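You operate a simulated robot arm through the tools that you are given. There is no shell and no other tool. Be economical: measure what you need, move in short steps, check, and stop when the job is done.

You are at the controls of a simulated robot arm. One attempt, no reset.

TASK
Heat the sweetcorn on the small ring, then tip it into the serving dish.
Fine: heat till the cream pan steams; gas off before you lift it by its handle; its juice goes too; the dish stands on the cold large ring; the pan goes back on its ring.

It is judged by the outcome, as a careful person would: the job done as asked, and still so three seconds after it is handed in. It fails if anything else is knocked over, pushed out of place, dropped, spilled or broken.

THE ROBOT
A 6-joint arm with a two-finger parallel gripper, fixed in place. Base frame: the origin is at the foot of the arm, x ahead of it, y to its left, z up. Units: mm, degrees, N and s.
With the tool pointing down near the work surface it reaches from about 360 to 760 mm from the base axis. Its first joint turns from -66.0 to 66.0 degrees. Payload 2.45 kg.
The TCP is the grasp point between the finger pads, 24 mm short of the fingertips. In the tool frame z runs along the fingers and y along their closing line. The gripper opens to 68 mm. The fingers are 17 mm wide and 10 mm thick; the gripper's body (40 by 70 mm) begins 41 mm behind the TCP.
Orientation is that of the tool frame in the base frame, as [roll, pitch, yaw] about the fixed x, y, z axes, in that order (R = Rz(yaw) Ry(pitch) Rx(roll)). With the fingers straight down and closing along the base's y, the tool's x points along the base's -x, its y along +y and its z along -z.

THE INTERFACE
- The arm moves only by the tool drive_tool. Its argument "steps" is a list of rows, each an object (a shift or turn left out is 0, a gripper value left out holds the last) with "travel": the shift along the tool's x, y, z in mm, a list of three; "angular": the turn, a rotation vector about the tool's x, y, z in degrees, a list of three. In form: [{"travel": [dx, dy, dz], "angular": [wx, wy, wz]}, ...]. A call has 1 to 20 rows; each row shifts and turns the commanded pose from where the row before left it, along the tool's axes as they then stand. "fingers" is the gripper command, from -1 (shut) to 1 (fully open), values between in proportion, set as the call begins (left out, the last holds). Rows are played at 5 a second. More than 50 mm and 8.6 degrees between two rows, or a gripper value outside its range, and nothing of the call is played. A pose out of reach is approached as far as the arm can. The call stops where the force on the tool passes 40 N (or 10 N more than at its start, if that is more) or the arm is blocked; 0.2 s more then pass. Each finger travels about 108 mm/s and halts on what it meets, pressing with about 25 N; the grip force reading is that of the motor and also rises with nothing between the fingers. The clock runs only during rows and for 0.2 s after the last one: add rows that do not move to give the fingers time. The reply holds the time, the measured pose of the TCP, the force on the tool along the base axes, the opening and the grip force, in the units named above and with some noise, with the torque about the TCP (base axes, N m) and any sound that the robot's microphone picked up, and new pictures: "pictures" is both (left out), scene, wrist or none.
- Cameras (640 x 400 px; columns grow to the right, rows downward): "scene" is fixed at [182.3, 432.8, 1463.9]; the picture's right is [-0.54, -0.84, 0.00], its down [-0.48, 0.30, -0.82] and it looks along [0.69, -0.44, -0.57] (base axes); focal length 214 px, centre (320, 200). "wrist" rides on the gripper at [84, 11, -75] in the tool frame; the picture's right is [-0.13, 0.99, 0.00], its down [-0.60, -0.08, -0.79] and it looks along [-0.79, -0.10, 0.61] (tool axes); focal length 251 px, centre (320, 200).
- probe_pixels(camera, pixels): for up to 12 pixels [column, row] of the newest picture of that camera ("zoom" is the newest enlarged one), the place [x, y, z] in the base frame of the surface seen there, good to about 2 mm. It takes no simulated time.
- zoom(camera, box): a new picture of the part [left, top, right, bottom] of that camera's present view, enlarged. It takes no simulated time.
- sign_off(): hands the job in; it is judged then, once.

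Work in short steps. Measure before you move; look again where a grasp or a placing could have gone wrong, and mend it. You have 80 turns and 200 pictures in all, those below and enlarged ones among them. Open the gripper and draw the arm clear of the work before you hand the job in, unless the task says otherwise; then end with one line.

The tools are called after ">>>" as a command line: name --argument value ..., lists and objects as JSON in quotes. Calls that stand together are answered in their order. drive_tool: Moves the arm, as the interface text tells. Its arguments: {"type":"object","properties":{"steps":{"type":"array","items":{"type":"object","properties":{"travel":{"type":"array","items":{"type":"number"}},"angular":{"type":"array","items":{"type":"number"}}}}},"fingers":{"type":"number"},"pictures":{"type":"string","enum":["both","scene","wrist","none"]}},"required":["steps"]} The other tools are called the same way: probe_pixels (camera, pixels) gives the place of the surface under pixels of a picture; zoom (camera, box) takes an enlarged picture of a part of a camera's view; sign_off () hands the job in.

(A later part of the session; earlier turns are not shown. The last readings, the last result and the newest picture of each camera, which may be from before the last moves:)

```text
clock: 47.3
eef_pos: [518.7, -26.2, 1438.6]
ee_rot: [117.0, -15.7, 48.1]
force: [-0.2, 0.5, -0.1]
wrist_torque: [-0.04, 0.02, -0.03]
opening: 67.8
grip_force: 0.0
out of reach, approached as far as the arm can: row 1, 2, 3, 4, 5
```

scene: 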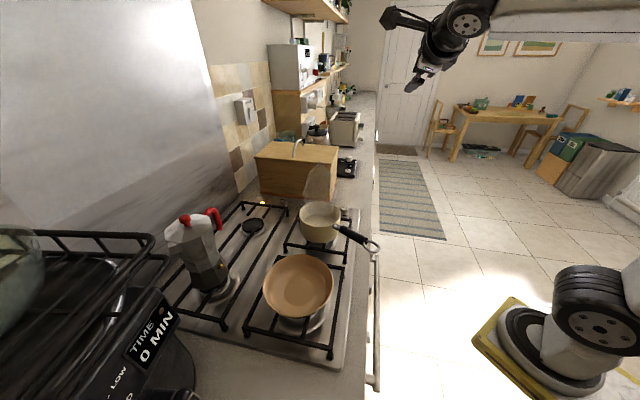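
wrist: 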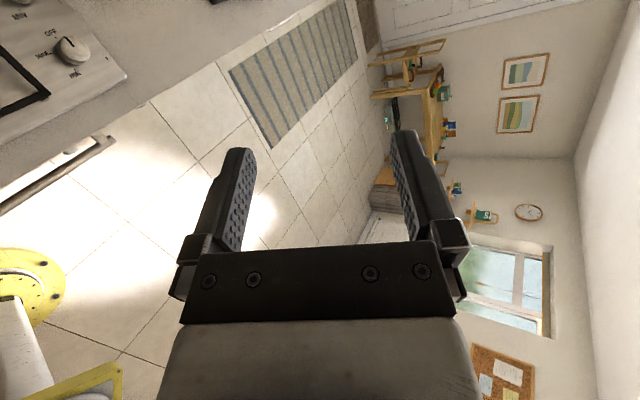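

The wrist can't swing that far sideways, so pitching within the arm's plane is the way. I'll re-orient: tool in the handle's vertical plane, pitched about 42° down, fingers closing horizontally, camera above.

>>> drive_tool --steps '[{"angular": [4.82, 1.14, 5.75]}, {"angular": [4.82, 1.14, 5.75]}, {"angular": [4.82, 1.14, 5.75]}, {"angular": [4.82, 1.14, 5.75]}, {"angular": [4.82, 1.14, 5.75]}, {"angular": [4.82, 1.14, 5.75]}, {"angular": [4.82, 1.14, 5.75]}, {"angular": [4.82, 1.14, 5.75]}, {}]' --pictures "scene"

```text
clock: 49.3
eef_pos: [520.3, -24.4, 1439.5]
ee_rot: [-179.8, -48.8, 8.3]
force: [-0.8, -0.7, 0.4]
wrist_torque: [-0.02, 0.01, -0.01]
opening: 67.9
grip_force: 0.0
```

scene: 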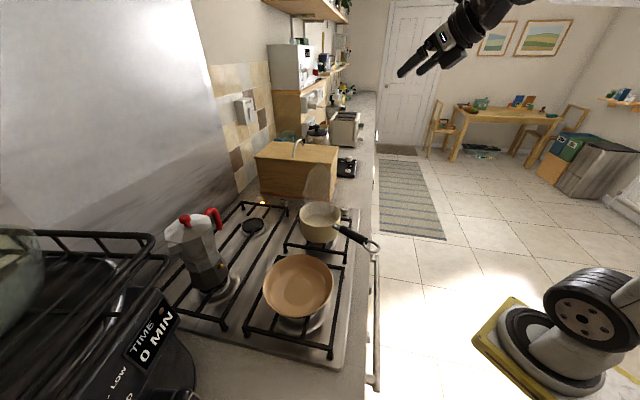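

That orientation is reached exactly. I move toward a hover 100 mm back from the handle grasp along the tool axis, (447,114,1112).

>>> drive_tool --steps '[{"travel": [-34.9, -18.4, 22.3]}, {"travel": [-34.9, -18.4, 22.3]}, {"travel": [-34.9, -18.4, 22.3]}, {"travel": [-34.9, -18.4, 22.3]}, {"travel": [-34.9, -18.4, 22.3]}]' --pictures "scene"

```text
clock: 50.5
eef_pos: [498.5, 49.1, 1231.8]
ee_rot: [-179.6, -48.9, 8.2]
force: [0.1, -0.6, 0.7]
wrist_torque: [0.02, 0.01, 0.02]
opening: 67.9
grip_force: 0.0
out of reach, approached as far as the arm can: row 2, 3, 5
```

scene: 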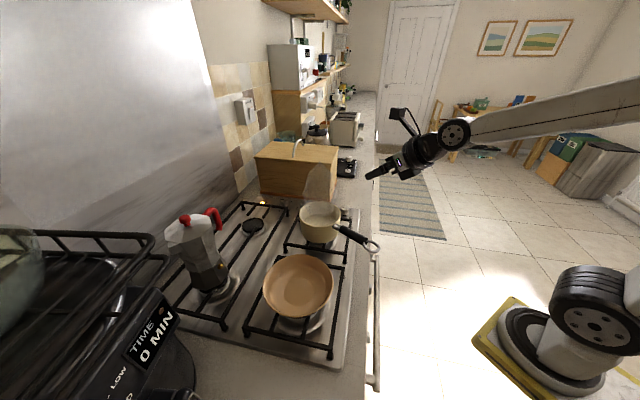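

Inner-reach limit near r≈500 up here. I go instead directly above the grasp point, (521,124,1120), and will descend vertically.

>>> drive_tool --steps '[{"travel": [-15.5, -17.8, 24.7]}, {"travel": [-15.5, -17.8, 24.7]}, {"travel": [-15.5, -17.8, 24.7]}, {"travel": [-15.5, -17.8, 24.7]}]'

```text
clock: 51.5
eef_pos: [524.1, 98.9, 1117.0]
ee_rot: [-180.0, -48.7, 8.3]
force: [-0.3, 0.0, -0.7]
wrist_torque: [-0.01, -0.01, 0.01]
opening: 68.0
grip_force: 0.1
out of reach, approached as far as the arm can: row 1, 2, 3
```

scene: 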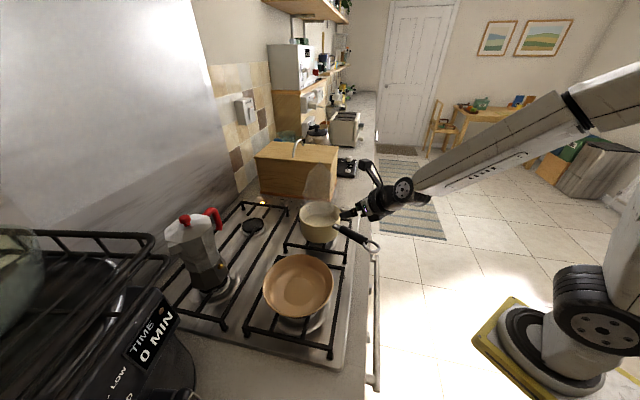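
wrist: 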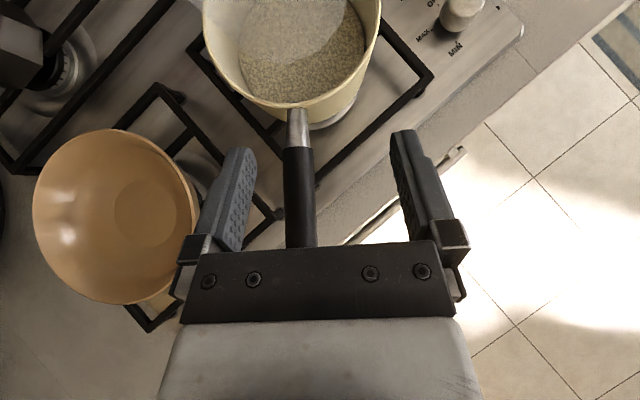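

The handle at column 300 runs parallel to the finger planes. I probe the handle edges to fix its axis before shifting +y.

>>> probe_pixels --camera "wrist" --pixels '[[299, 115], [298, 142], [286, 165], [298, 165], [313, 165], [288, 200], [301, 200], [315, 200], [302, 235], [289, 235], [316, 235]]'

>>> drive_tool --steps '[{"travel": [0.5, -13, 0.5]}, {"travel": [0, -13, 0]}, {}]' --pictures "wrist"

```text
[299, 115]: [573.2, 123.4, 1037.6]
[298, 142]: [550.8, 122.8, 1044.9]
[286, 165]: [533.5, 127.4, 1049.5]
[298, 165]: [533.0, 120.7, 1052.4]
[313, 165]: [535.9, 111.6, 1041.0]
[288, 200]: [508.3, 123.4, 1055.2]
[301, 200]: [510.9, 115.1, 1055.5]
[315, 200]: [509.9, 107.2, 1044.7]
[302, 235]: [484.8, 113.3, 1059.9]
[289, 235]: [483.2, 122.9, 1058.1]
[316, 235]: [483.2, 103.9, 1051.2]
```

```text
clock: 52.3
eef_pos: [521.2, 123.8, 1117.6]
ee_rot: [-180.0, -48.8, 8.2]
force: [-0.3, -0.1, -0.7]
wrist_torque: [0.02, 0.0, 0.0]
opening: 68.0
grip_force: 0.0
```

wrist: 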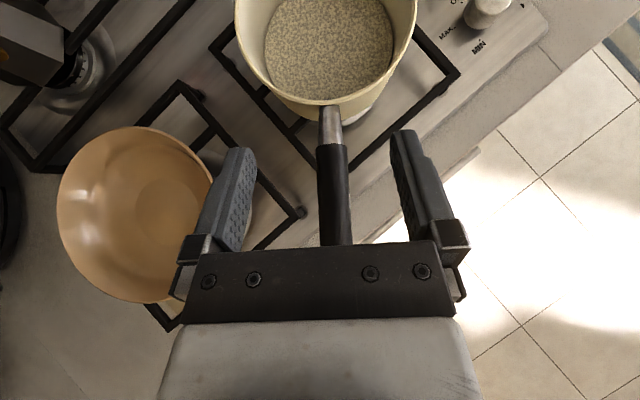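

Handle axis near the pan: (533,119.5,1042), ~19 mm thick, black grip to x≈545. To clear the gripper body I steepen the tool by 8° and descend over the handle to TCP (526,118.5,1049.5).

>>> drive_tool --steps '[{"angular": [0, -8, 0]}, {"travel": [-10.3, 1.5, 13.5]}, {"travel": [-10.3, 1.5, 13.5]}, {"travel": [-10.3, 1.5, 13.5]}, {"travel": [-10.3, 1.5, 13.5]}, {}]'

```text
clock: 53.7
eef_pos: [533.3, 115.8, 1050.3]
ee_rot: [178.7, -45.0, 8.3]
force: [-0.7, 0.4, 1.5]
wrist_torque: [-0.03, 0.04, -0.01]
opening: 68.2
grip_force: 0.0
out of reach, approached as far as the arm can: row 1
```

scene: 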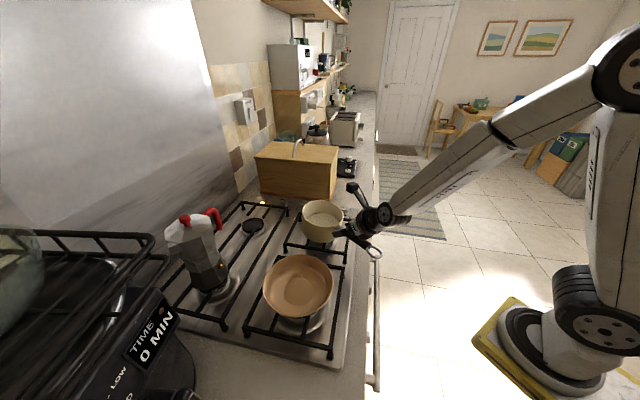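
wrist: 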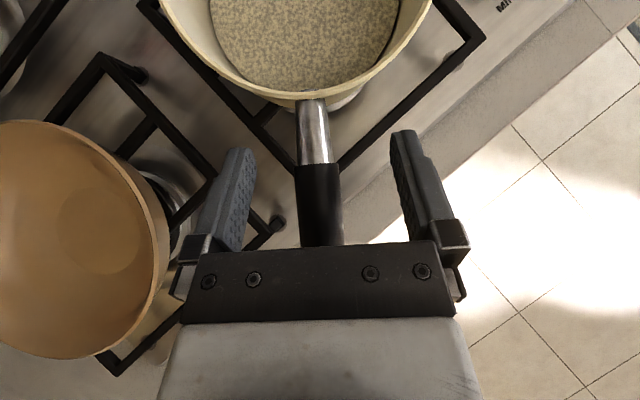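

Pitch settled at 45° down, TCP (533,116,1050), no contact. I nudge slightly back and deeper so the pads sit wholly on the black grip.

>>> drive_tool --steps '[{"travel": [-5.4, -2.1, -1.4]}, {}, {}]' --pictures "wrist"

>>> zoom --camera "scene" --box '[290, 170, 410, 270]'

```text
clock: 54.5
eef_pos: [527.6, 116.3, 1047.3]
ee_rot: [178.7, -45.1, 8.3]
force: [-0.4, -0.5, 0.8]
wrist_torque: [0.01, -0.01, -0.02]
opening: 68.0
grip_force: 0.1
```

wrist: 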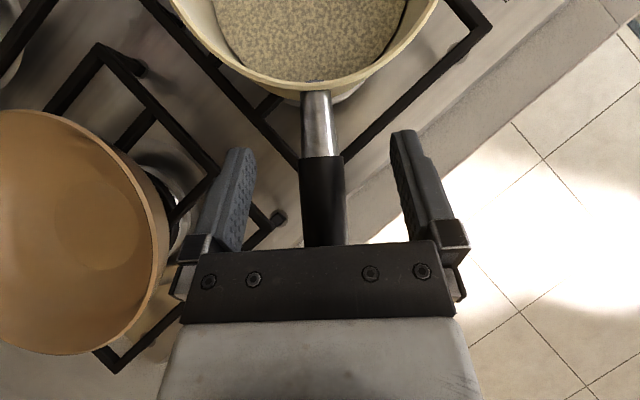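

```text
4.00 times, centred on (350, 220) of scene
```

zoom: 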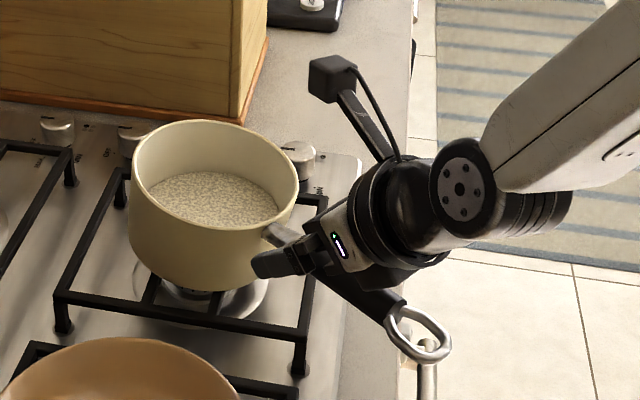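

The handle lies between the fingers and under the gripper body without contact. I close.

>>> drive_tool --steps '[{}, {}, {}, {}]' --fingers -1

```text
clock: 55.5
eef_pos: [526.9, 117.4, 1045.9]
ee_rot: [178.8, -45.1, 8.4]
force: [-2.4, 1.1, 0.7]
wrist_torque: [-0.01, 0.12, 0.04]
opening: 27.5
grip_force: 25.2
```

scene: 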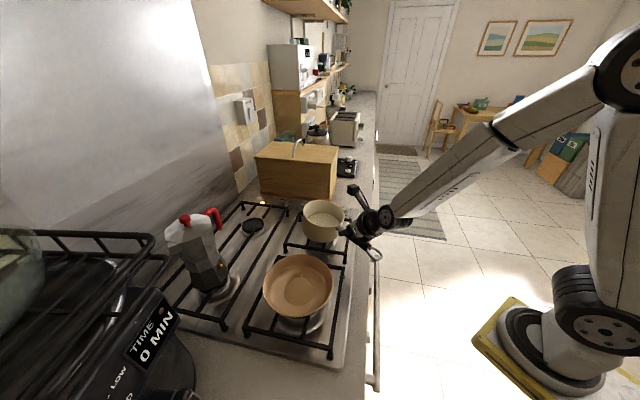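
wrist: 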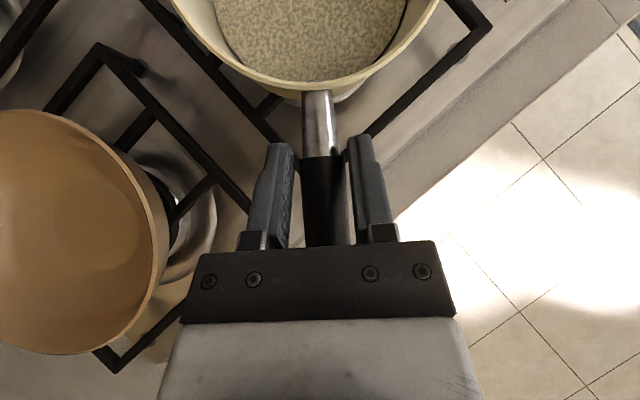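

Opening reads 27.5 with grip force 25; I give the fingers more time to settle.

>>> drive_tool --steps '[{}, {}, {}, {}]' --pictures "wrist"

>>> zoom --camera "wrist" --box '[230, 80, 420, 260]'

```text
clock: 56.5
eef_pos: [527.2, 116.1, 1048.1]
ee_rot: [178.8, -45.1, 8.3]
force: [-2.3, 0.9, 0.4]
wrist_torque: [-0.05, 0.18, 0.07]
opening: 27.0
grip_force: 24.7
```

wrist: 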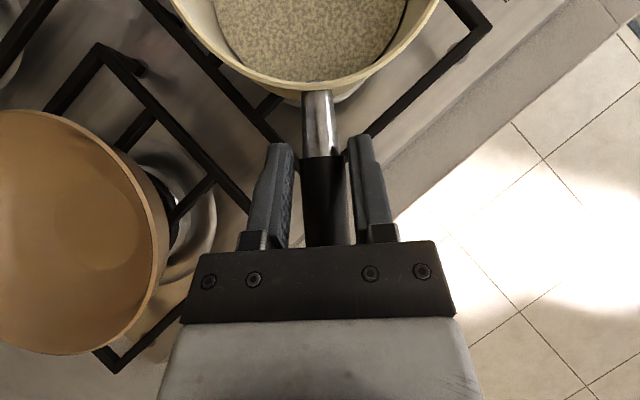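

```text
2.22 times, centred on (325, 170) of wrist
```

zoom: 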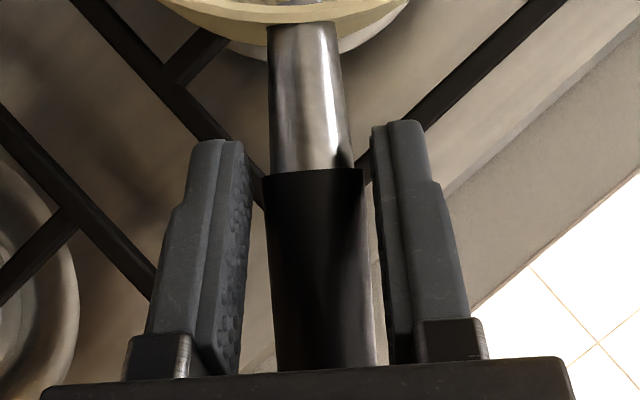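

Grip force is steady at 25 N. I test by lifting 8 mm and reading torque.

>>> drive_tool --steps '[{"travel": [2.1, 0, -2.1]}, {"travel": [2.1, 0, -2.1]}, {"travel": [2.1, 0, -2.1]}, {}]'

>>> zoom --camera "scene" --box '[290, 170, 410, 270]'

```text
clock: 57.5
eef_pos: [526.8, 113.7, 1056.9]
ee_rot: [178.8, -45.2, 8.5]
force: [1.0, -0.6, 2.2]
wrist_torque: [-0.06, -0.1, 0.03]
opening: 26.1
grip_force: 24.5
```

scene: 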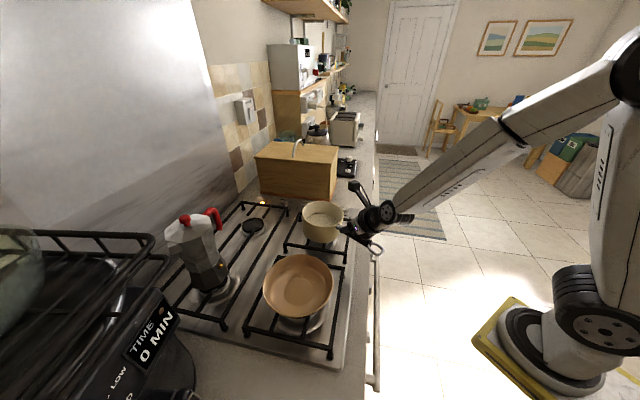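
wrist: 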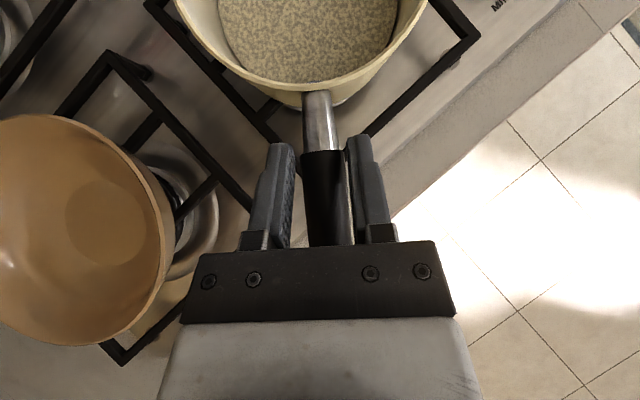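

```text
4.00 times, centred on (350, 220) of scene
```

zoom: 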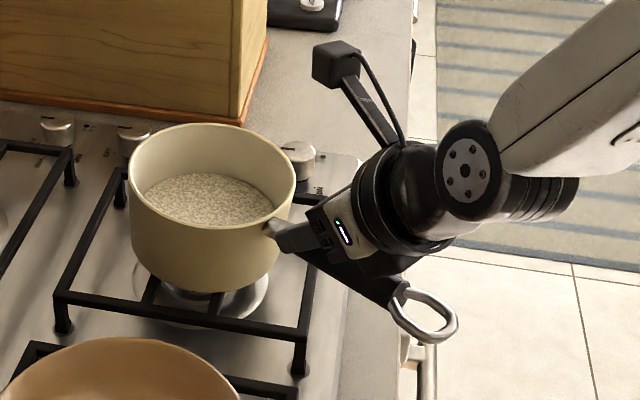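

The ring end of the handle rose (zoom (420,335)→(425,315)). I probe the rim to see whether the pan tilted or lifted.

>>> probe_pixels --camera "scene" --pixels '[[303, 213], [318, 202], [335, 202], [342, 212], [337, 226], [310, 230], [322, 218], [377, 249], [365, 238], [318, 240]]'

>>> probe_pixels --camera "wrist" --pixels '[[318, 93], [318, 120], [322, 158], [326, 185], [328, 215], [340, 185], [310, 185], [228, 62], [395, 62], [283, 150], [358, 145], [356, 200]]'

```text
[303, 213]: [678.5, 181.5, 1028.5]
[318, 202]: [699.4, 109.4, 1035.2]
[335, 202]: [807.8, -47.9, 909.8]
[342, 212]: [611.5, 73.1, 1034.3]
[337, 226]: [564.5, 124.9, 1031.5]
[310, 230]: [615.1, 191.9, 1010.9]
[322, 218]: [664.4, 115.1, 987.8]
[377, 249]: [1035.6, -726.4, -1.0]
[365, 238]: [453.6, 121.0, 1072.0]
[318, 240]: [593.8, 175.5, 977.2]
```

```text
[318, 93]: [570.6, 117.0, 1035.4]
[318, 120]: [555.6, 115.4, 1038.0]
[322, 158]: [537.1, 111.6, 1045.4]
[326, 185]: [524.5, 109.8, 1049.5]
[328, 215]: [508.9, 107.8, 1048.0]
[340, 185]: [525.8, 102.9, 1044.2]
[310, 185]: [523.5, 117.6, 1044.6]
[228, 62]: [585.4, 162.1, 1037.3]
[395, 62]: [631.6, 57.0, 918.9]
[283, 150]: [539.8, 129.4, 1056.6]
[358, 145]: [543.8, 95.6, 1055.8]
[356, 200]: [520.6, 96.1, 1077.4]
```

The pan shifted about 7 mm while the fingers closed, still on its ring, and the handle is centred in the grip. I lift 15 mm more and look for weight on the wrist.

>>> drive_tool --steps '[{"travel": [3.5, 0, -3.5]}, {"travel": [3.5, 0, -3.5]}, {"travel": [3.5, 0, -3.5]}, {}]'

>>> zoom --camera "scene" --box '[290, 170, 410, 270]'

>>> zoom --camera "wrist" --box '[230, 80, 420, 260]'

```text
clock: 58.5
eef_pos: [528.8, 116.5, 1072.1]
ee_rot: [178.8, -45.1, 8.4]
force: [1.0, 0.2, 0.0]
wrist_torque: [0.0, 0.04, 0.02]
opening: 0.0
grip_force: 23.9
```

scene: 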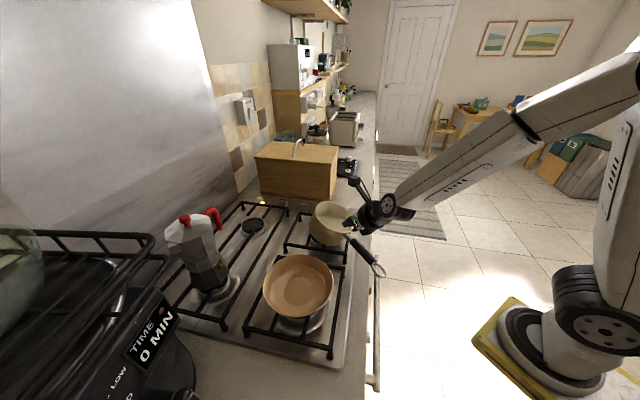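
wrist: 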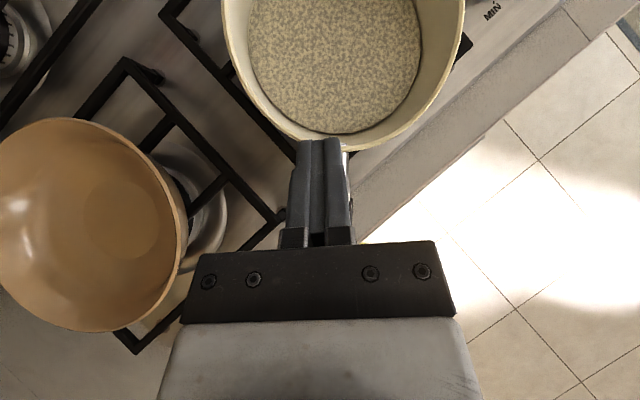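

```text
4.00 times, centred on (350, 220) of scene
```

zoom: 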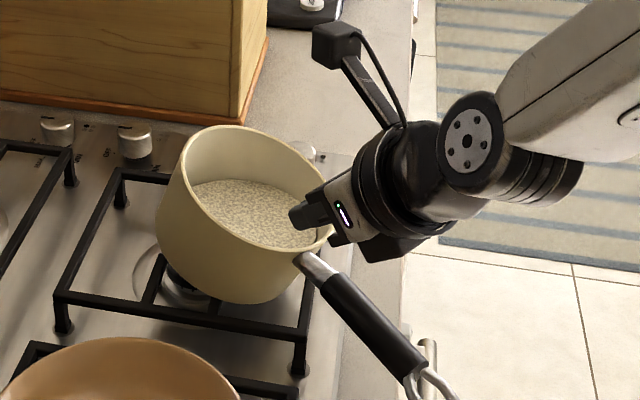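

```text
2.22 times, centred on (325, 170) of wrist
```

zoom: 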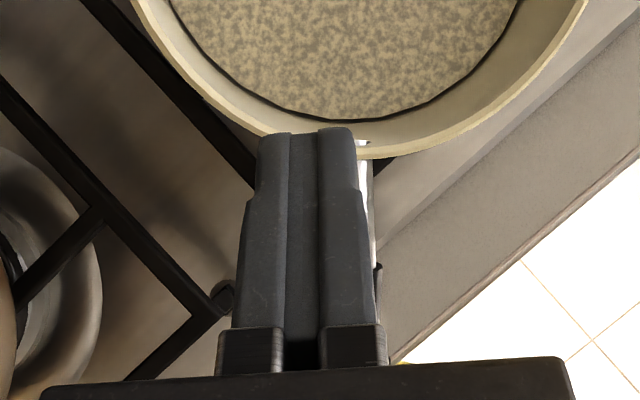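

The grip slipped off and the pan has been dragged and tilted toward its handle, contents still in. I measure its pose before any further motion.

>>> probe_pixels --camera "scene" --pixels '[[314, 208], [328, 202], [345, 208], [351, 214], [347, 231], [311, 220], [330, 218], [335, 224], [343, 221], [326, 242], [340, 246], [315, 236]]'

>>> probe_pixels --camera "zoom" --pixels '[[150, 30], [250, 130], [363, 200], [440, 130], [560, 30], [320, 60], [250, 50], [450, 50], [370, 170], [378, 270]]'

>>> zoom --camera "scene" --box '[300, 190, 390, 290]'

```text
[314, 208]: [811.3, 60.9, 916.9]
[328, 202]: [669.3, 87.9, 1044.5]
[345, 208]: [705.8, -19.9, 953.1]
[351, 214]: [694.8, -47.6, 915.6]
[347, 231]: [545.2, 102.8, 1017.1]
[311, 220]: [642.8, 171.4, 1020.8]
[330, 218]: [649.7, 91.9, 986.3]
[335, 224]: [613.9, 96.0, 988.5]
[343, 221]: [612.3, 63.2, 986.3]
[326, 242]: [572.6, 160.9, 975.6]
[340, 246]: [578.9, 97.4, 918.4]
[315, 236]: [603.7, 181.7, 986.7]
```

```text
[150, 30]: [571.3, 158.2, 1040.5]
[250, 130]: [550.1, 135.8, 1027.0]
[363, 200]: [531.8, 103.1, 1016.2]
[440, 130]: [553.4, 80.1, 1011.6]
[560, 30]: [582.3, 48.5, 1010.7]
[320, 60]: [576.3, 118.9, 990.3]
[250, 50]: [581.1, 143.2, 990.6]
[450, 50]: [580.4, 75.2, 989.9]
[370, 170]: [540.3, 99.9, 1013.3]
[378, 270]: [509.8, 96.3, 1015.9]
```

```text
4.00 times, centred on (345, 240) of scene
```

zoom: 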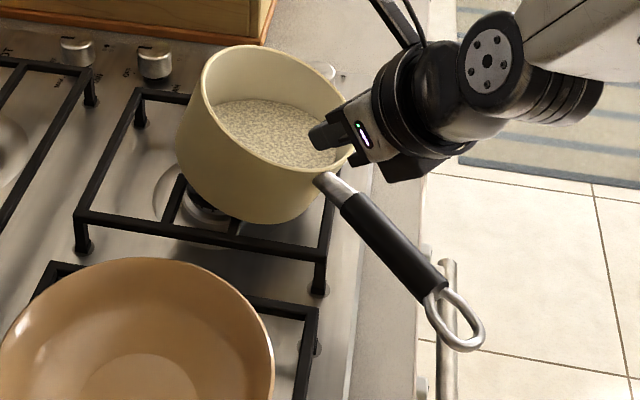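

The rim plane is tilted about 21° toward the counter front. I check the grate bars' positions to judge how the pan rests.

>>> probe_pixels --camera "zoom" --pixels '[[80, 213], [200, 232], [320, 250], [140, 95], [178, 190], [235, 222], [330, 215], [320, 290], [270, 205], [340, 190], [395, 240], [455, 340]]'

>>> zoom --camera "wrist" --box '[150, 0, 470, 200]'

```text
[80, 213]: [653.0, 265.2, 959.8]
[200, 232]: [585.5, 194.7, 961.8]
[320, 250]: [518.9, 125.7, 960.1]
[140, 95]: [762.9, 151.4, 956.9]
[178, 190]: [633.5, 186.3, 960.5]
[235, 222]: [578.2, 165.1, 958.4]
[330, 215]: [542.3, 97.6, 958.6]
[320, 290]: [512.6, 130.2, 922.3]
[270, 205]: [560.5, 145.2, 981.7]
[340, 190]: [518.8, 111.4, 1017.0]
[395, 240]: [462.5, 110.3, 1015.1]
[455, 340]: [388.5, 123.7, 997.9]
```

```text
2.00 times, centred on (310, 100) of wrist
```

zoom: 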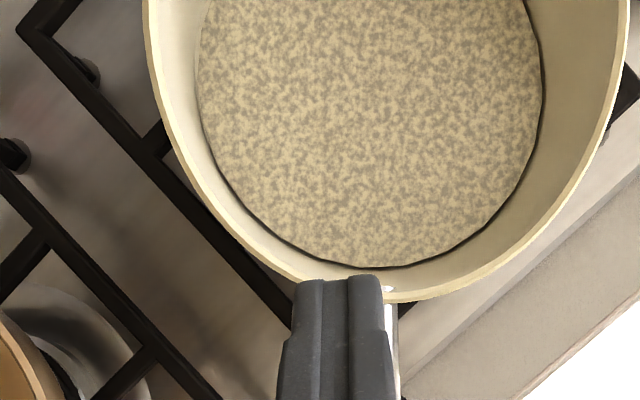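

The pan's base is still within the grate and it looks mid-rock. I raise the gripper 40 mm out of the way and look again.

>>> drive_tool --steps '[{"travel": [14, 0, -14]}, {"travel": [14, 0, -14]}]'

>>> zoom --camera "scene" --box '[300, 190, 390, 290]'

```text
clock: 59.1
eef_pos: [525.7, 117.0, 1109.5]
ee_rot: [178.7, -45.1, 8.4]
force: [0.4, 0.5, -0.3]
wrist_torque: [0.0, 0.03, 0.0]
opening: 0.0
grip_force: 24.3
```

scene: 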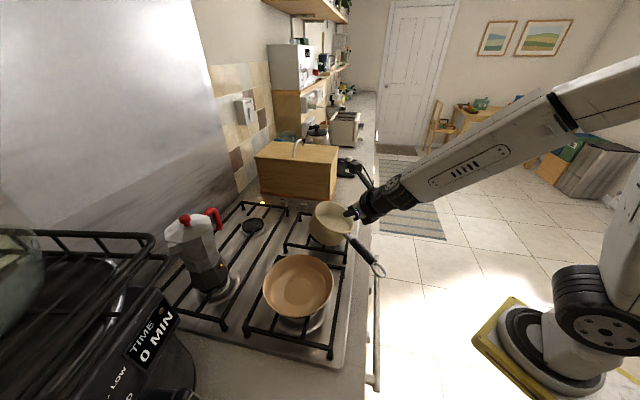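
wrist: 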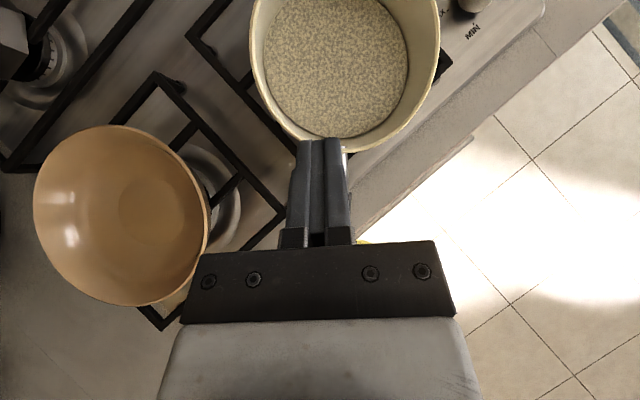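

```text
4.00 times, centred on (345, 240) of scene
```

zoom: 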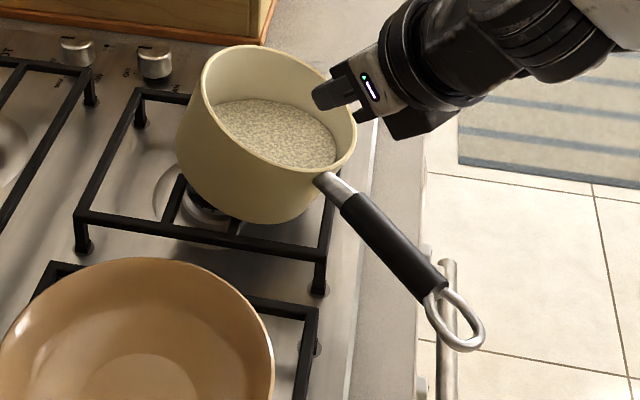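

The pan is at rest, stably tilted, nothing spilled. Friction alone won't carry it, so I plan a deep grip: tool vertical, fingers straddling the handle right against the pan wall. Pouring would then be by pitching the tool outward to horizontal. I test that this horizontal pose is reachable, in free air, before touching the pan again.

>>> drive_tool --steps '[{"travel": [40, 0, -3]}, {"travel": [40, 0, -3]}, {"travel": [40, 0, -3]}, {"angular": [0, 8, 0]}, {"angular": [0, 8, 0]}, {"angular": [0, 8, 0]}, {"angular": [0, 8, 0]}, {"angular": [0, 8, 0]}, {"angular": [0, 8, 0]}, {"angular": [0, 8, 0]}]' --fingers 1

>>> zoom --camera "scene" --box '[280, 180, 400, 290]'

```text
clock: 61.3
eef_pos: [605.8, 118.1, 1200.0]
ee_rot: [64.9, -87.2, 119.9]
force: [-0.3, 0.1, 0.0]
wrist_torque: [0.03, 0.01, -0.01]
opening: 68.2
grip_force: 0.1
out of reach, approached as far as the arm can: row 5, 6
```

scene: 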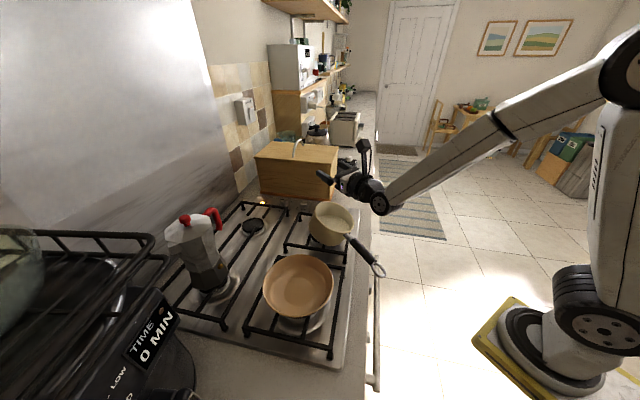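
wrist: 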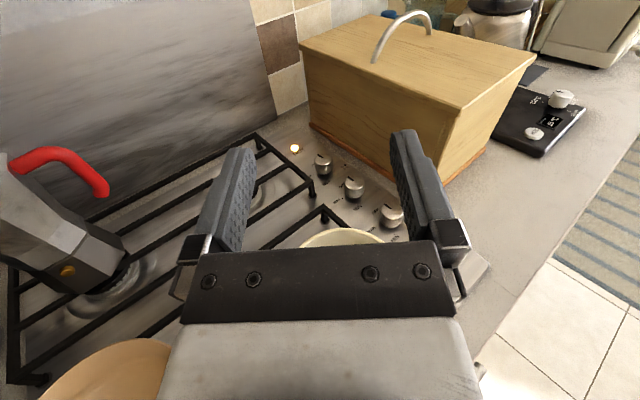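

```text
3.64 times, centred on (340, 235) of scene
```

zoom: 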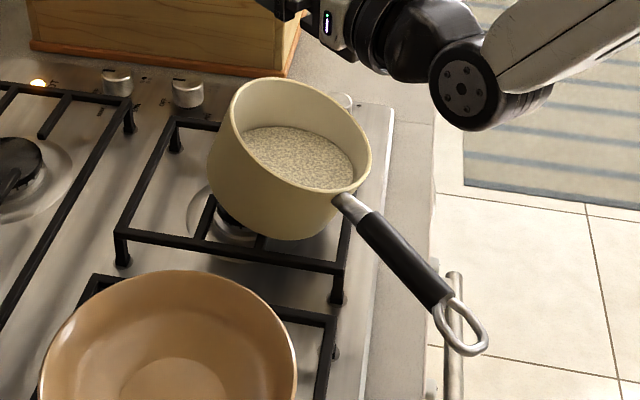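

The horizontal pose is reachable (rot ≈ horizontal at r≈617). The pan rests tilted toward the front; now I measure its handle and rim precisely from this zoom.

>>> probe_pixels --camera "zoom" --pixels '[[342, 200], [352, 208], [366, 222], [385, 240], [405, 262], [425, 283], [440, 298], [480, 345], [440, 322], [392, 228], [372, 238]]'

>>> probe_pixels --camera "zoom" --pixels '[[235, 92], [280, 81], [330, 102], [366, 150], [355, 185], [320, 190], [270, 160], [238, 125], [215, 180], [300, 238], [240, 215], [335, 215]]'

```text
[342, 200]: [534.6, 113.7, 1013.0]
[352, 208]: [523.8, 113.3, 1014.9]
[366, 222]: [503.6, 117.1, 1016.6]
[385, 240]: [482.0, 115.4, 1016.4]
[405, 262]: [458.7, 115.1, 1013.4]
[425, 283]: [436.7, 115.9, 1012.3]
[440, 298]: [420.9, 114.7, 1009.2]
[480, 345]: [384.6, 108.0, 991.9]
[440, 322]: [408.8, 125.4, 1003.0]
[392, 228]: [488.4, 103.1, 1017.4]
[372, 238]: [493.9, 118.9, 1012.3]
```

```text
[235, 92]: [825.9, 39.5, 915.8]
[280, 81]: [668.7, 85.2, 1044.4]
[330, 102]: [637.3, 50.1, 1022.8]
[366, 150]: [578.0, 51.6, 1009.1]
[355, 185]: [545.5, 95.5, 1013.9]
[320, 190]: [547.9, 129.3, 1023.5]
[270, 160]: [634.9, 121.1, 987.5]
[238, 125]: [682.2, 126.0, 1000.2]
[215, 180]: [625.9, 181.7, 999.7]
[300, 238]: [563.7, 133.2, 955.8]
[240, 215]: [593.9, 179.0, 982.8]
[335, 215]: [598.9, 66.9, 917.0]
```

Current fit: pan rim centre (612,106,1033), pan axis n≈(-0.24,-0.28,0.93), handle pointing along −x with its ferrule at about (540,107,1012). I'll bring the tool to vertical with the camera on the robot side, high above, then match the pan's tilt.

>>> drive_tool --steps '[{"angular": [0, -8, 0]}, {"angular": [0, -8, 0]}, {"angular": [0, -8, 0]}, {"angular": [0, -8, 0]}, {"angular": [0, -8, 0]}, {"angular": [0, -8, 0]}, {"angular": [0, -8, 0]}, {"angular": [0, -8, 0]}, {"angular": [0, -8, 0]}, {"angular": [0, -8, 0]}, {"angular": [0, -8, 0]}, {}]' --pictures "none"

>>> drive_tool --steps '[{"angular": [0, 0, -8]}, {"angular": [0, 0, -8]}, {"angular": [0, 0, -8]}, {"angular": [0, 0, -8]}, {"angular": [0, 0, -8]}, {"angular": [0, 0, -8]}, {"angular": [0, 0, -8]}, {"angular": [0, 0, -8]}, {"angular": [0, 0, -8]}, {"angular": [0, 0, -8]}, {"angular": [0, 0, -8]}, {"angular": [0, 0, -8]}, {"angular": [0, 0, -8]}, {"angular": [0, 0, -8]}, {"angular": [0, 0, -8]}, {"angular": [0, 0, -8]}, {"angular": [0, 0, -8]}, {"angular": [0, 0, -8]}, {"angular": [0, 0, -8]}, {"angular": [0, 0, -8]}]' --pictures "both"

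```text
clock: 63.9
eef_pos: [581.9, 144.8, 1169.8]
ee_rot: [169.7, -13.2, 4.1]
force: [-0.8, 0.2, -0.2]
wrist_torque: [0.02, -0.01, 0.01]
opening: 67.8
grip_force: 0.1
out of reach, approached as far as the arm can: row 5, 6, 9, 10, 11
```

```text
clock: 68.1
eef_pos: [583.5, 144.3, 1169.9]
ee_rot: [-174.9, 15.9, 163.8]
force: [-0.4, 0.2, 0.0]
wrist_torque: [-0.01, -0.02, 0.03]
opening: 67.7
grip_force: 0.1
```

scene: 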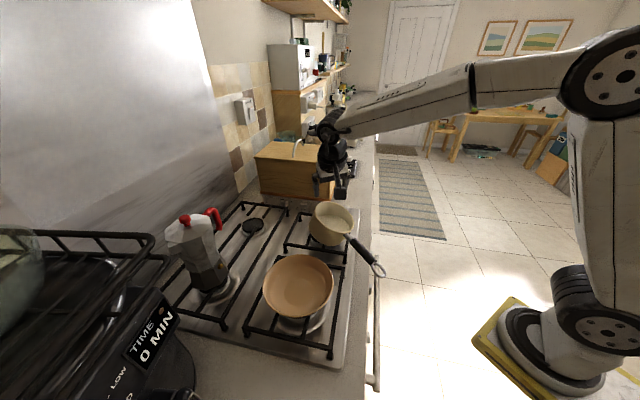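
wrist: 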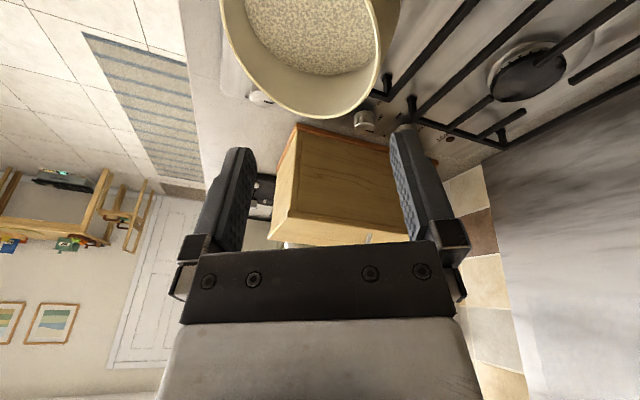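

The tool is now roughly vertical with the camera on the robot side. I rotate 30° to match the pan's tilted axis and go to a hover 110 mm back along it.

>>> drive_tool --steps '[{"angular": [-6.42, 0.82, -3.87]}, {"angular": [-6.42, 0.82, -3.87]}, {"angular": [-6.42, 0.82, -3.87]}, {"angular": [-6.42, 0.82, -3.87]}, {"travel": [27, -25.5, 13.4]}, {"travel": [27, -25.5, 13.4]}, {"travel": [27, -25.5, 13.4]}, {}]'

```text
clock: 69.9
eef_pos: [486.9, 100.9, 1074.3]
ee_rot: [-179.7, 20.1, 171.8]
force: [0.6, 0.0, -0.3]
wrist_torque: [-0.01, 0.0, 0.01]
opening: 67.8
grip_force: 0.1
out of reach, approached as far as the arm can: row 1, 2, 3, 4
```

scene: 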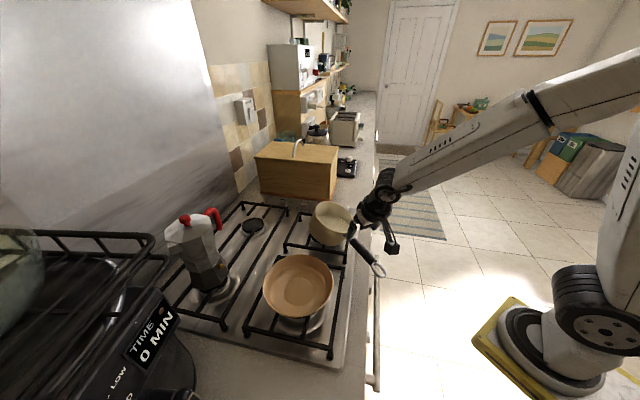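
wrist: 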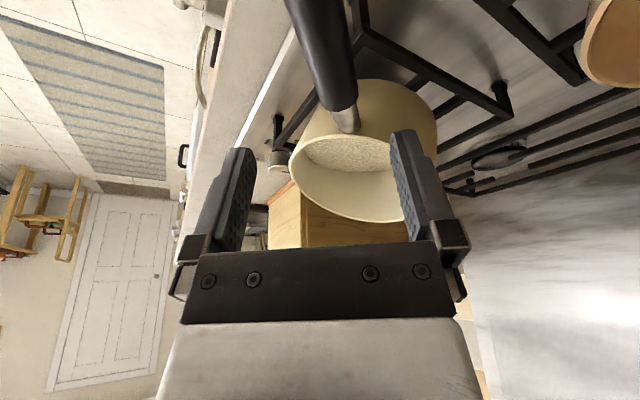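

Sideways tilt isn't available here, so matching the tilt fully won't work; the pan should be levelled first. I look closely at how it rests.

>>> zoom --camera "scene" --box '[300, 195, 380, 255]'

>>> zoom --camera "wrist" --box '[240, 0, 560, 240]'

```text
6.67 times, centred on (340, 225) of scene
```

zoom: 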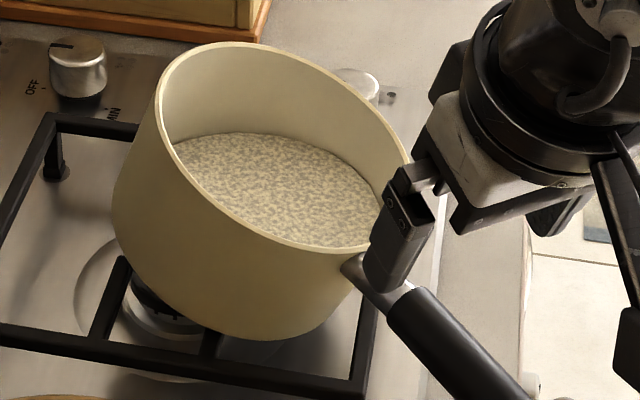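

```text
1.67 times, centred on (400, 120) of wrist
```

zoom: 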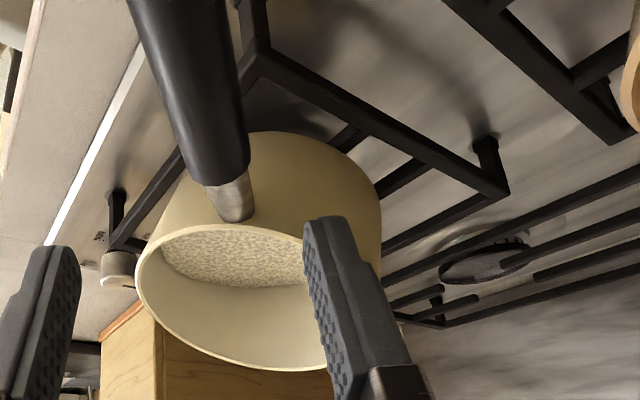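

The pan tipped about its front pair of support fingers after sliding ~17 mm forward. I'll hold the handle mid-way with a vertical tool, raise it until the pan sits level, and slide it back. First, align and descend over the handle at x≈470.

>>> drive_tool --steps '[{"angular": [0, 6.7, 0]}, {"angular": [0, 6.7, 0]}, {"angular": [0, 6.7, 0]}, {"angular": [0, 0, -8]}, {}]' --pictures "none"

>>> drive_tool --steps '[{}]' --pictures "wrist"

```text
clock: 71.1
eef_pos: [474.6, 110.1, 1053.4]
ee_rot: [-175.2, 12.1, 179.9]
force: [-1.0, 0.2, 0.4]
wrist_torque: [0.01, 0.02, 0.02]
opening: 67.9
grip_force: 0.0
out of reach, approached as far as the arm can: row 1, 2, 3
```

```text
clock: 71.5
eef_pos: [475.3, 110.6, 1052.6]
ee_rot: [-175.2, 12.0, 179.8]
force: [0.6, 0.0, 0.3]
wrist_torque: [-0.01, 0.01, -0.01]
opening: 68.4
grip_force: 0.0
```

wrist: 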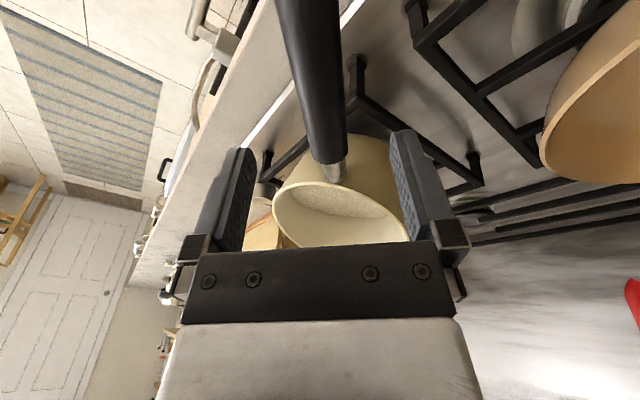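

The fingers already straddle the handle line. I descend 62 mm so the handle sits deep between the fingers.

>>> drive_tool --steps '[{"travel": [5.9, 1.3, 19.8]}, {"travel": [5.9, 1.3, 19.8]}, {"travel": [5.9, 1.3, 19.8]}, {}]'

>>> zoom --camera "scene" --box '[310, 195, 400, 275]'

```text
clock: 72.5
eef_pos: [470.3, 109.8, 990.7]
ee_rot: [-175.2, 12.0, 180.0]
force: [-0.1, -0.4, -0.2]
wrist_torque: [-0.01, 0.0, -0.01]
opening: 68.2
grip_force: 0.0
```

scene: 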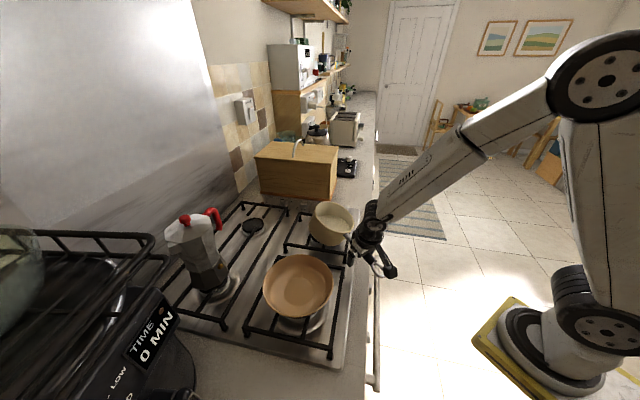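
wrist: 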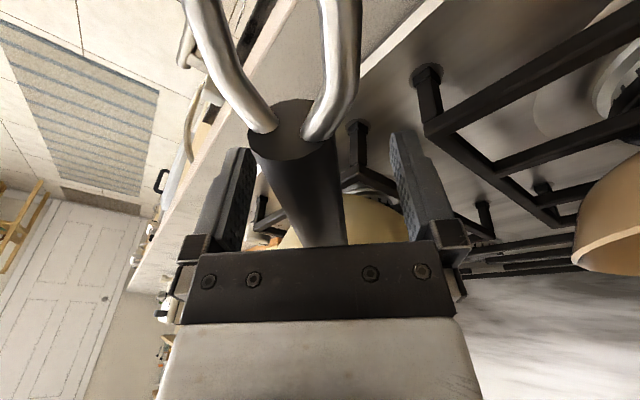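

```text
5.00 times, centred on (355, 235) of scene
```

zoom: 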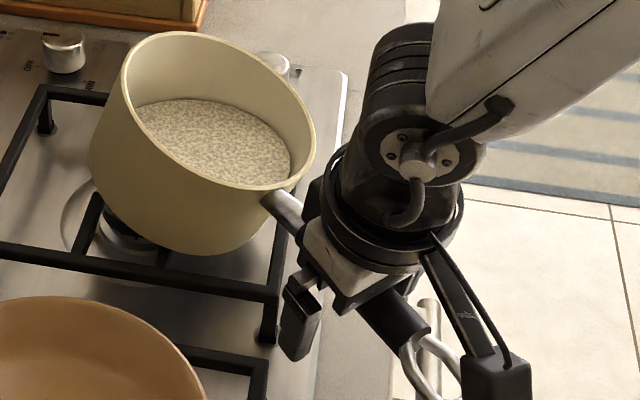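

The handle is between the fingers, slightly to the −y side. I shift −3 mm and close.

>>> drive_tool --steps '[{"travel": [0, -3, 0]}, {}]' --fingers 1 --pictures "none"

>>> drive_tool --steps '[{}, {}, {}, {}]' --fingers -1 --pictures "wrist"

>>> zoom --camera "scene" --box '[310, 195, 400, 275]'

```text
clock: 73.1
eef_pos: [470.7, 106.8, 991.2]
ee_rot: [-175.3, 12.1, 179.9]
force: [0.1, -0.5, 0.0]
wrist_torque: [-0.01, 0.0, 0.0]
opening: 68.0
grip_force: 0.0
```

```text
clock: 74.1
eef_pos: [471.3, 105.9, 992.0]
ee_rot: [-175.2, 12.0, 179.8]
force: [1.4, 1.2, 0.3]
wrist_torque: [0.01, 0.14, 0.31]
opening: 28.2
grip_force: 24.8
```

wrist: 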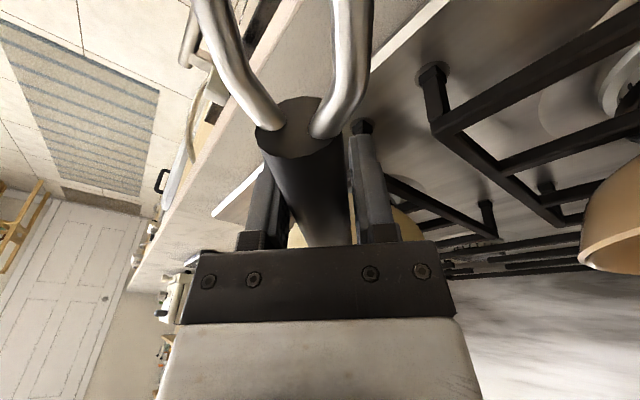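

```text
5.00 times, centred on (355, 235) of scene
```

zoom: 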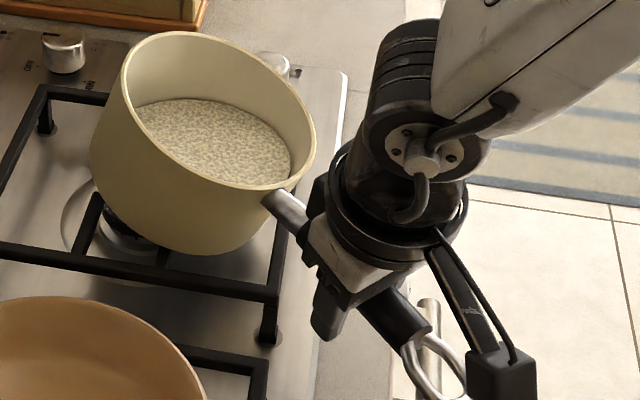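

Good deep grip on the handle (28 mm). I raise it 20 mm and watch the pan level out.

>>> drive_tool --steps '[{"travel": [-1, -0.4, -4.9]}, {"travel": [-1, -0.4, -4.9]}, {"travel": [-1, -0.4, -4.9]}, {"travel": [-1, -0.4, -4.9]}, {}]' --pictures "wrist"

>>> zoom --camera "scene" --box '[310, 195, 400, 275]'

```text
clock: 75.3
eef_pos: [469.1, 106.8, 1010.4]
ee_rot: [-175.1, 12.2, 179.8]
force: [0.2, 0.4, -4.2]
wrist_torque: [-0.03, 0.66, 0.0]
opening: 27.5
grip_force: 25.1
```

wrist: 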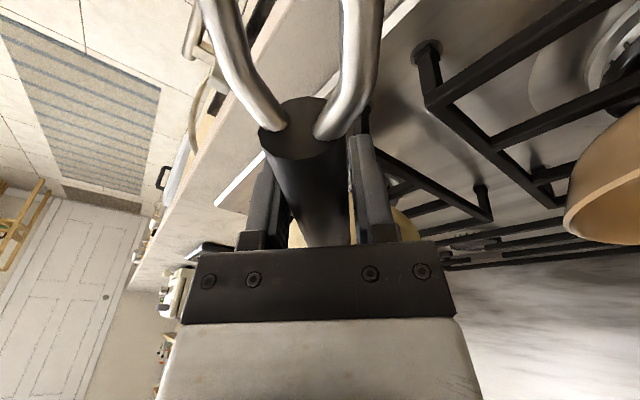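

```text
5.00 times, centred on (355, 235) of scene
```

zoom: 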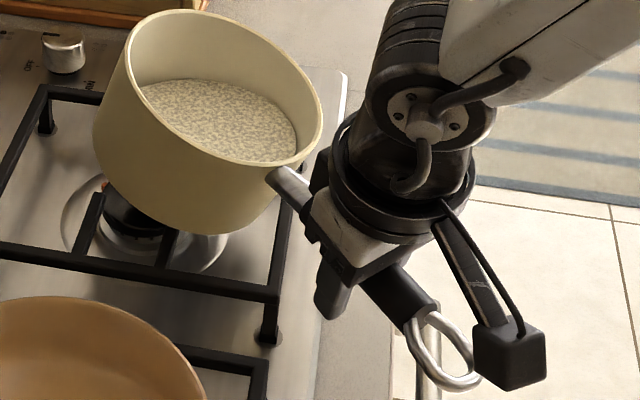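

The whole pan lifted cleanly: weight 4.2 N, torque 0.66 N·m held by the deep grip. I lift 50 mm more, then level the pan by pitching 12° and rolling up to 16°.

>>> drive_tool --steps '[{"travel": [-2.1, -0.8, -9.8]}, {"travel": [-2.1, -0.8, -9.8]}, {"travel": [-2.1, -0.8, -9.8]}, {"travel": [-2.1, -0.8, -9.8]}, {"travel": [-2.1, -0.8, -9.8]}, {"angular": [0, 3, 0]}, {"angular": [0, 3, 0]}, {"angular": [0, 3, 0]}, {"angular": [0, 3, 0]}, {}]'

>>> zoom --camera "scene" --box '[290, 165, 410, 265]'

```text
clock: 77.5
eef_pos: [462.5, 107.1, 1044.5]
ee_rot: [-172.8, 8.0, 179.4]
force: [0.7, 0.6, -5.0]
wrist_torque: [-0.09, 0.66, 0.03]
opening: 27.8
grip_force: 24.9
out of reach, approached as far as the arm can: row 6, 7, 8, 9
```

scene: 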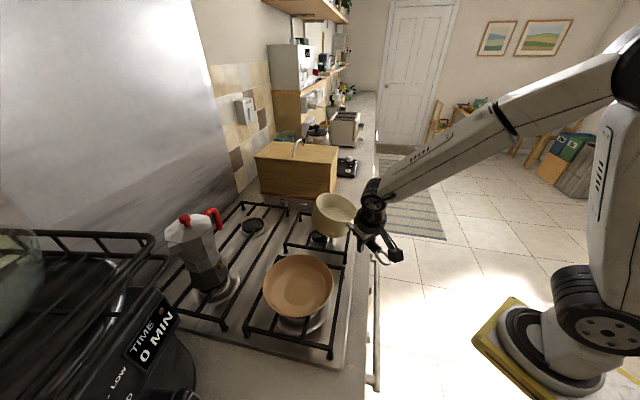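
wrist: 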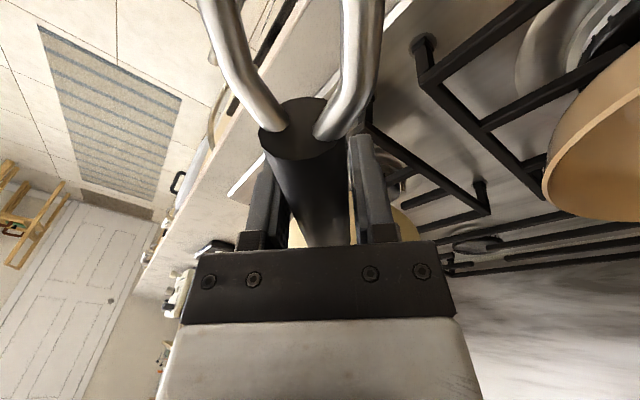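

```text
4.00 times, centred on (350, 215) of scene
```

zoom: 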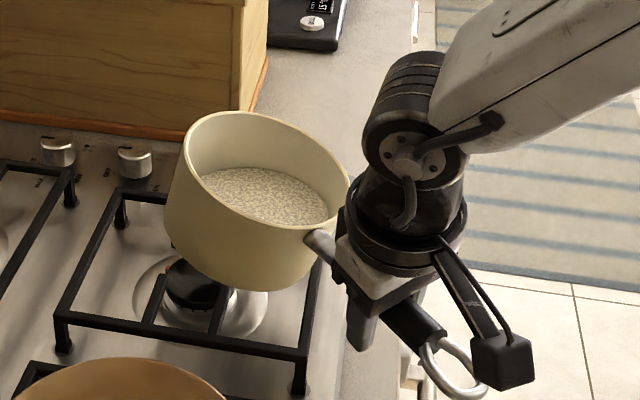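

Pan is held, wrist range limits further levelling, but its ~21° lean leaves ample margin below the rim. Plan: carry it up and out, swing it 180° about the tool so the handle points outward, then pour nose-down into the dish by pitching outward. First move to about (560,157,1155).

>>> drive_tool --steps '[{"travel": [-10, 2, -12]}, {"travel": [-17, 6, -15]}, {"travel": [-17, 6, -15]}, {"travel": [-17, 6, -15]}, {"travel": [-17, 6, -15]}, {"travel": [-17, 6, -15]}, {"travel": [-17, 6, -14]}, {}]'

>>> zoom --camera "scene" --box '[280, 120, 420, 240]'

```text
clock: 79.3
eef_pos: [538.5, 159.5, 1104.4]
ee_rot: [-170.5, 9.7, 179.9]
force: [-0.3, -0.1, -5.0]
wrist_torque: [-0.02, 0.66, 0.01]
opening: 27.6
grip_force: 24.4
out of reach, approached as far as the arm can: row 2, 3, 4, 5, 6, 7
```

scene: 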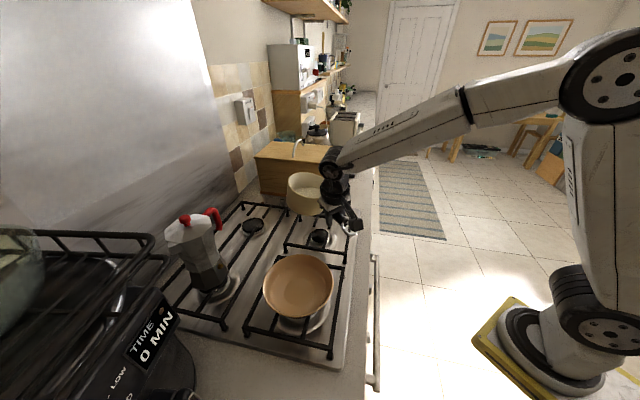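
wrist: 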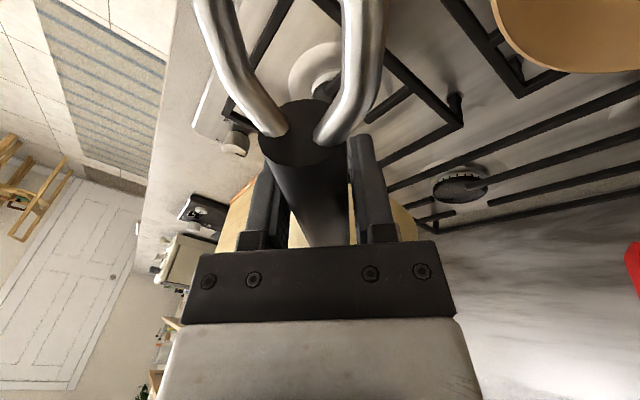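

```text
3.33 times, centred on (350, 180) of scene
```

zoom: 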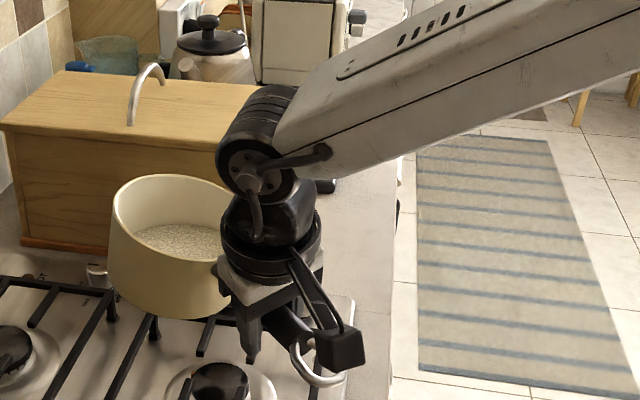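

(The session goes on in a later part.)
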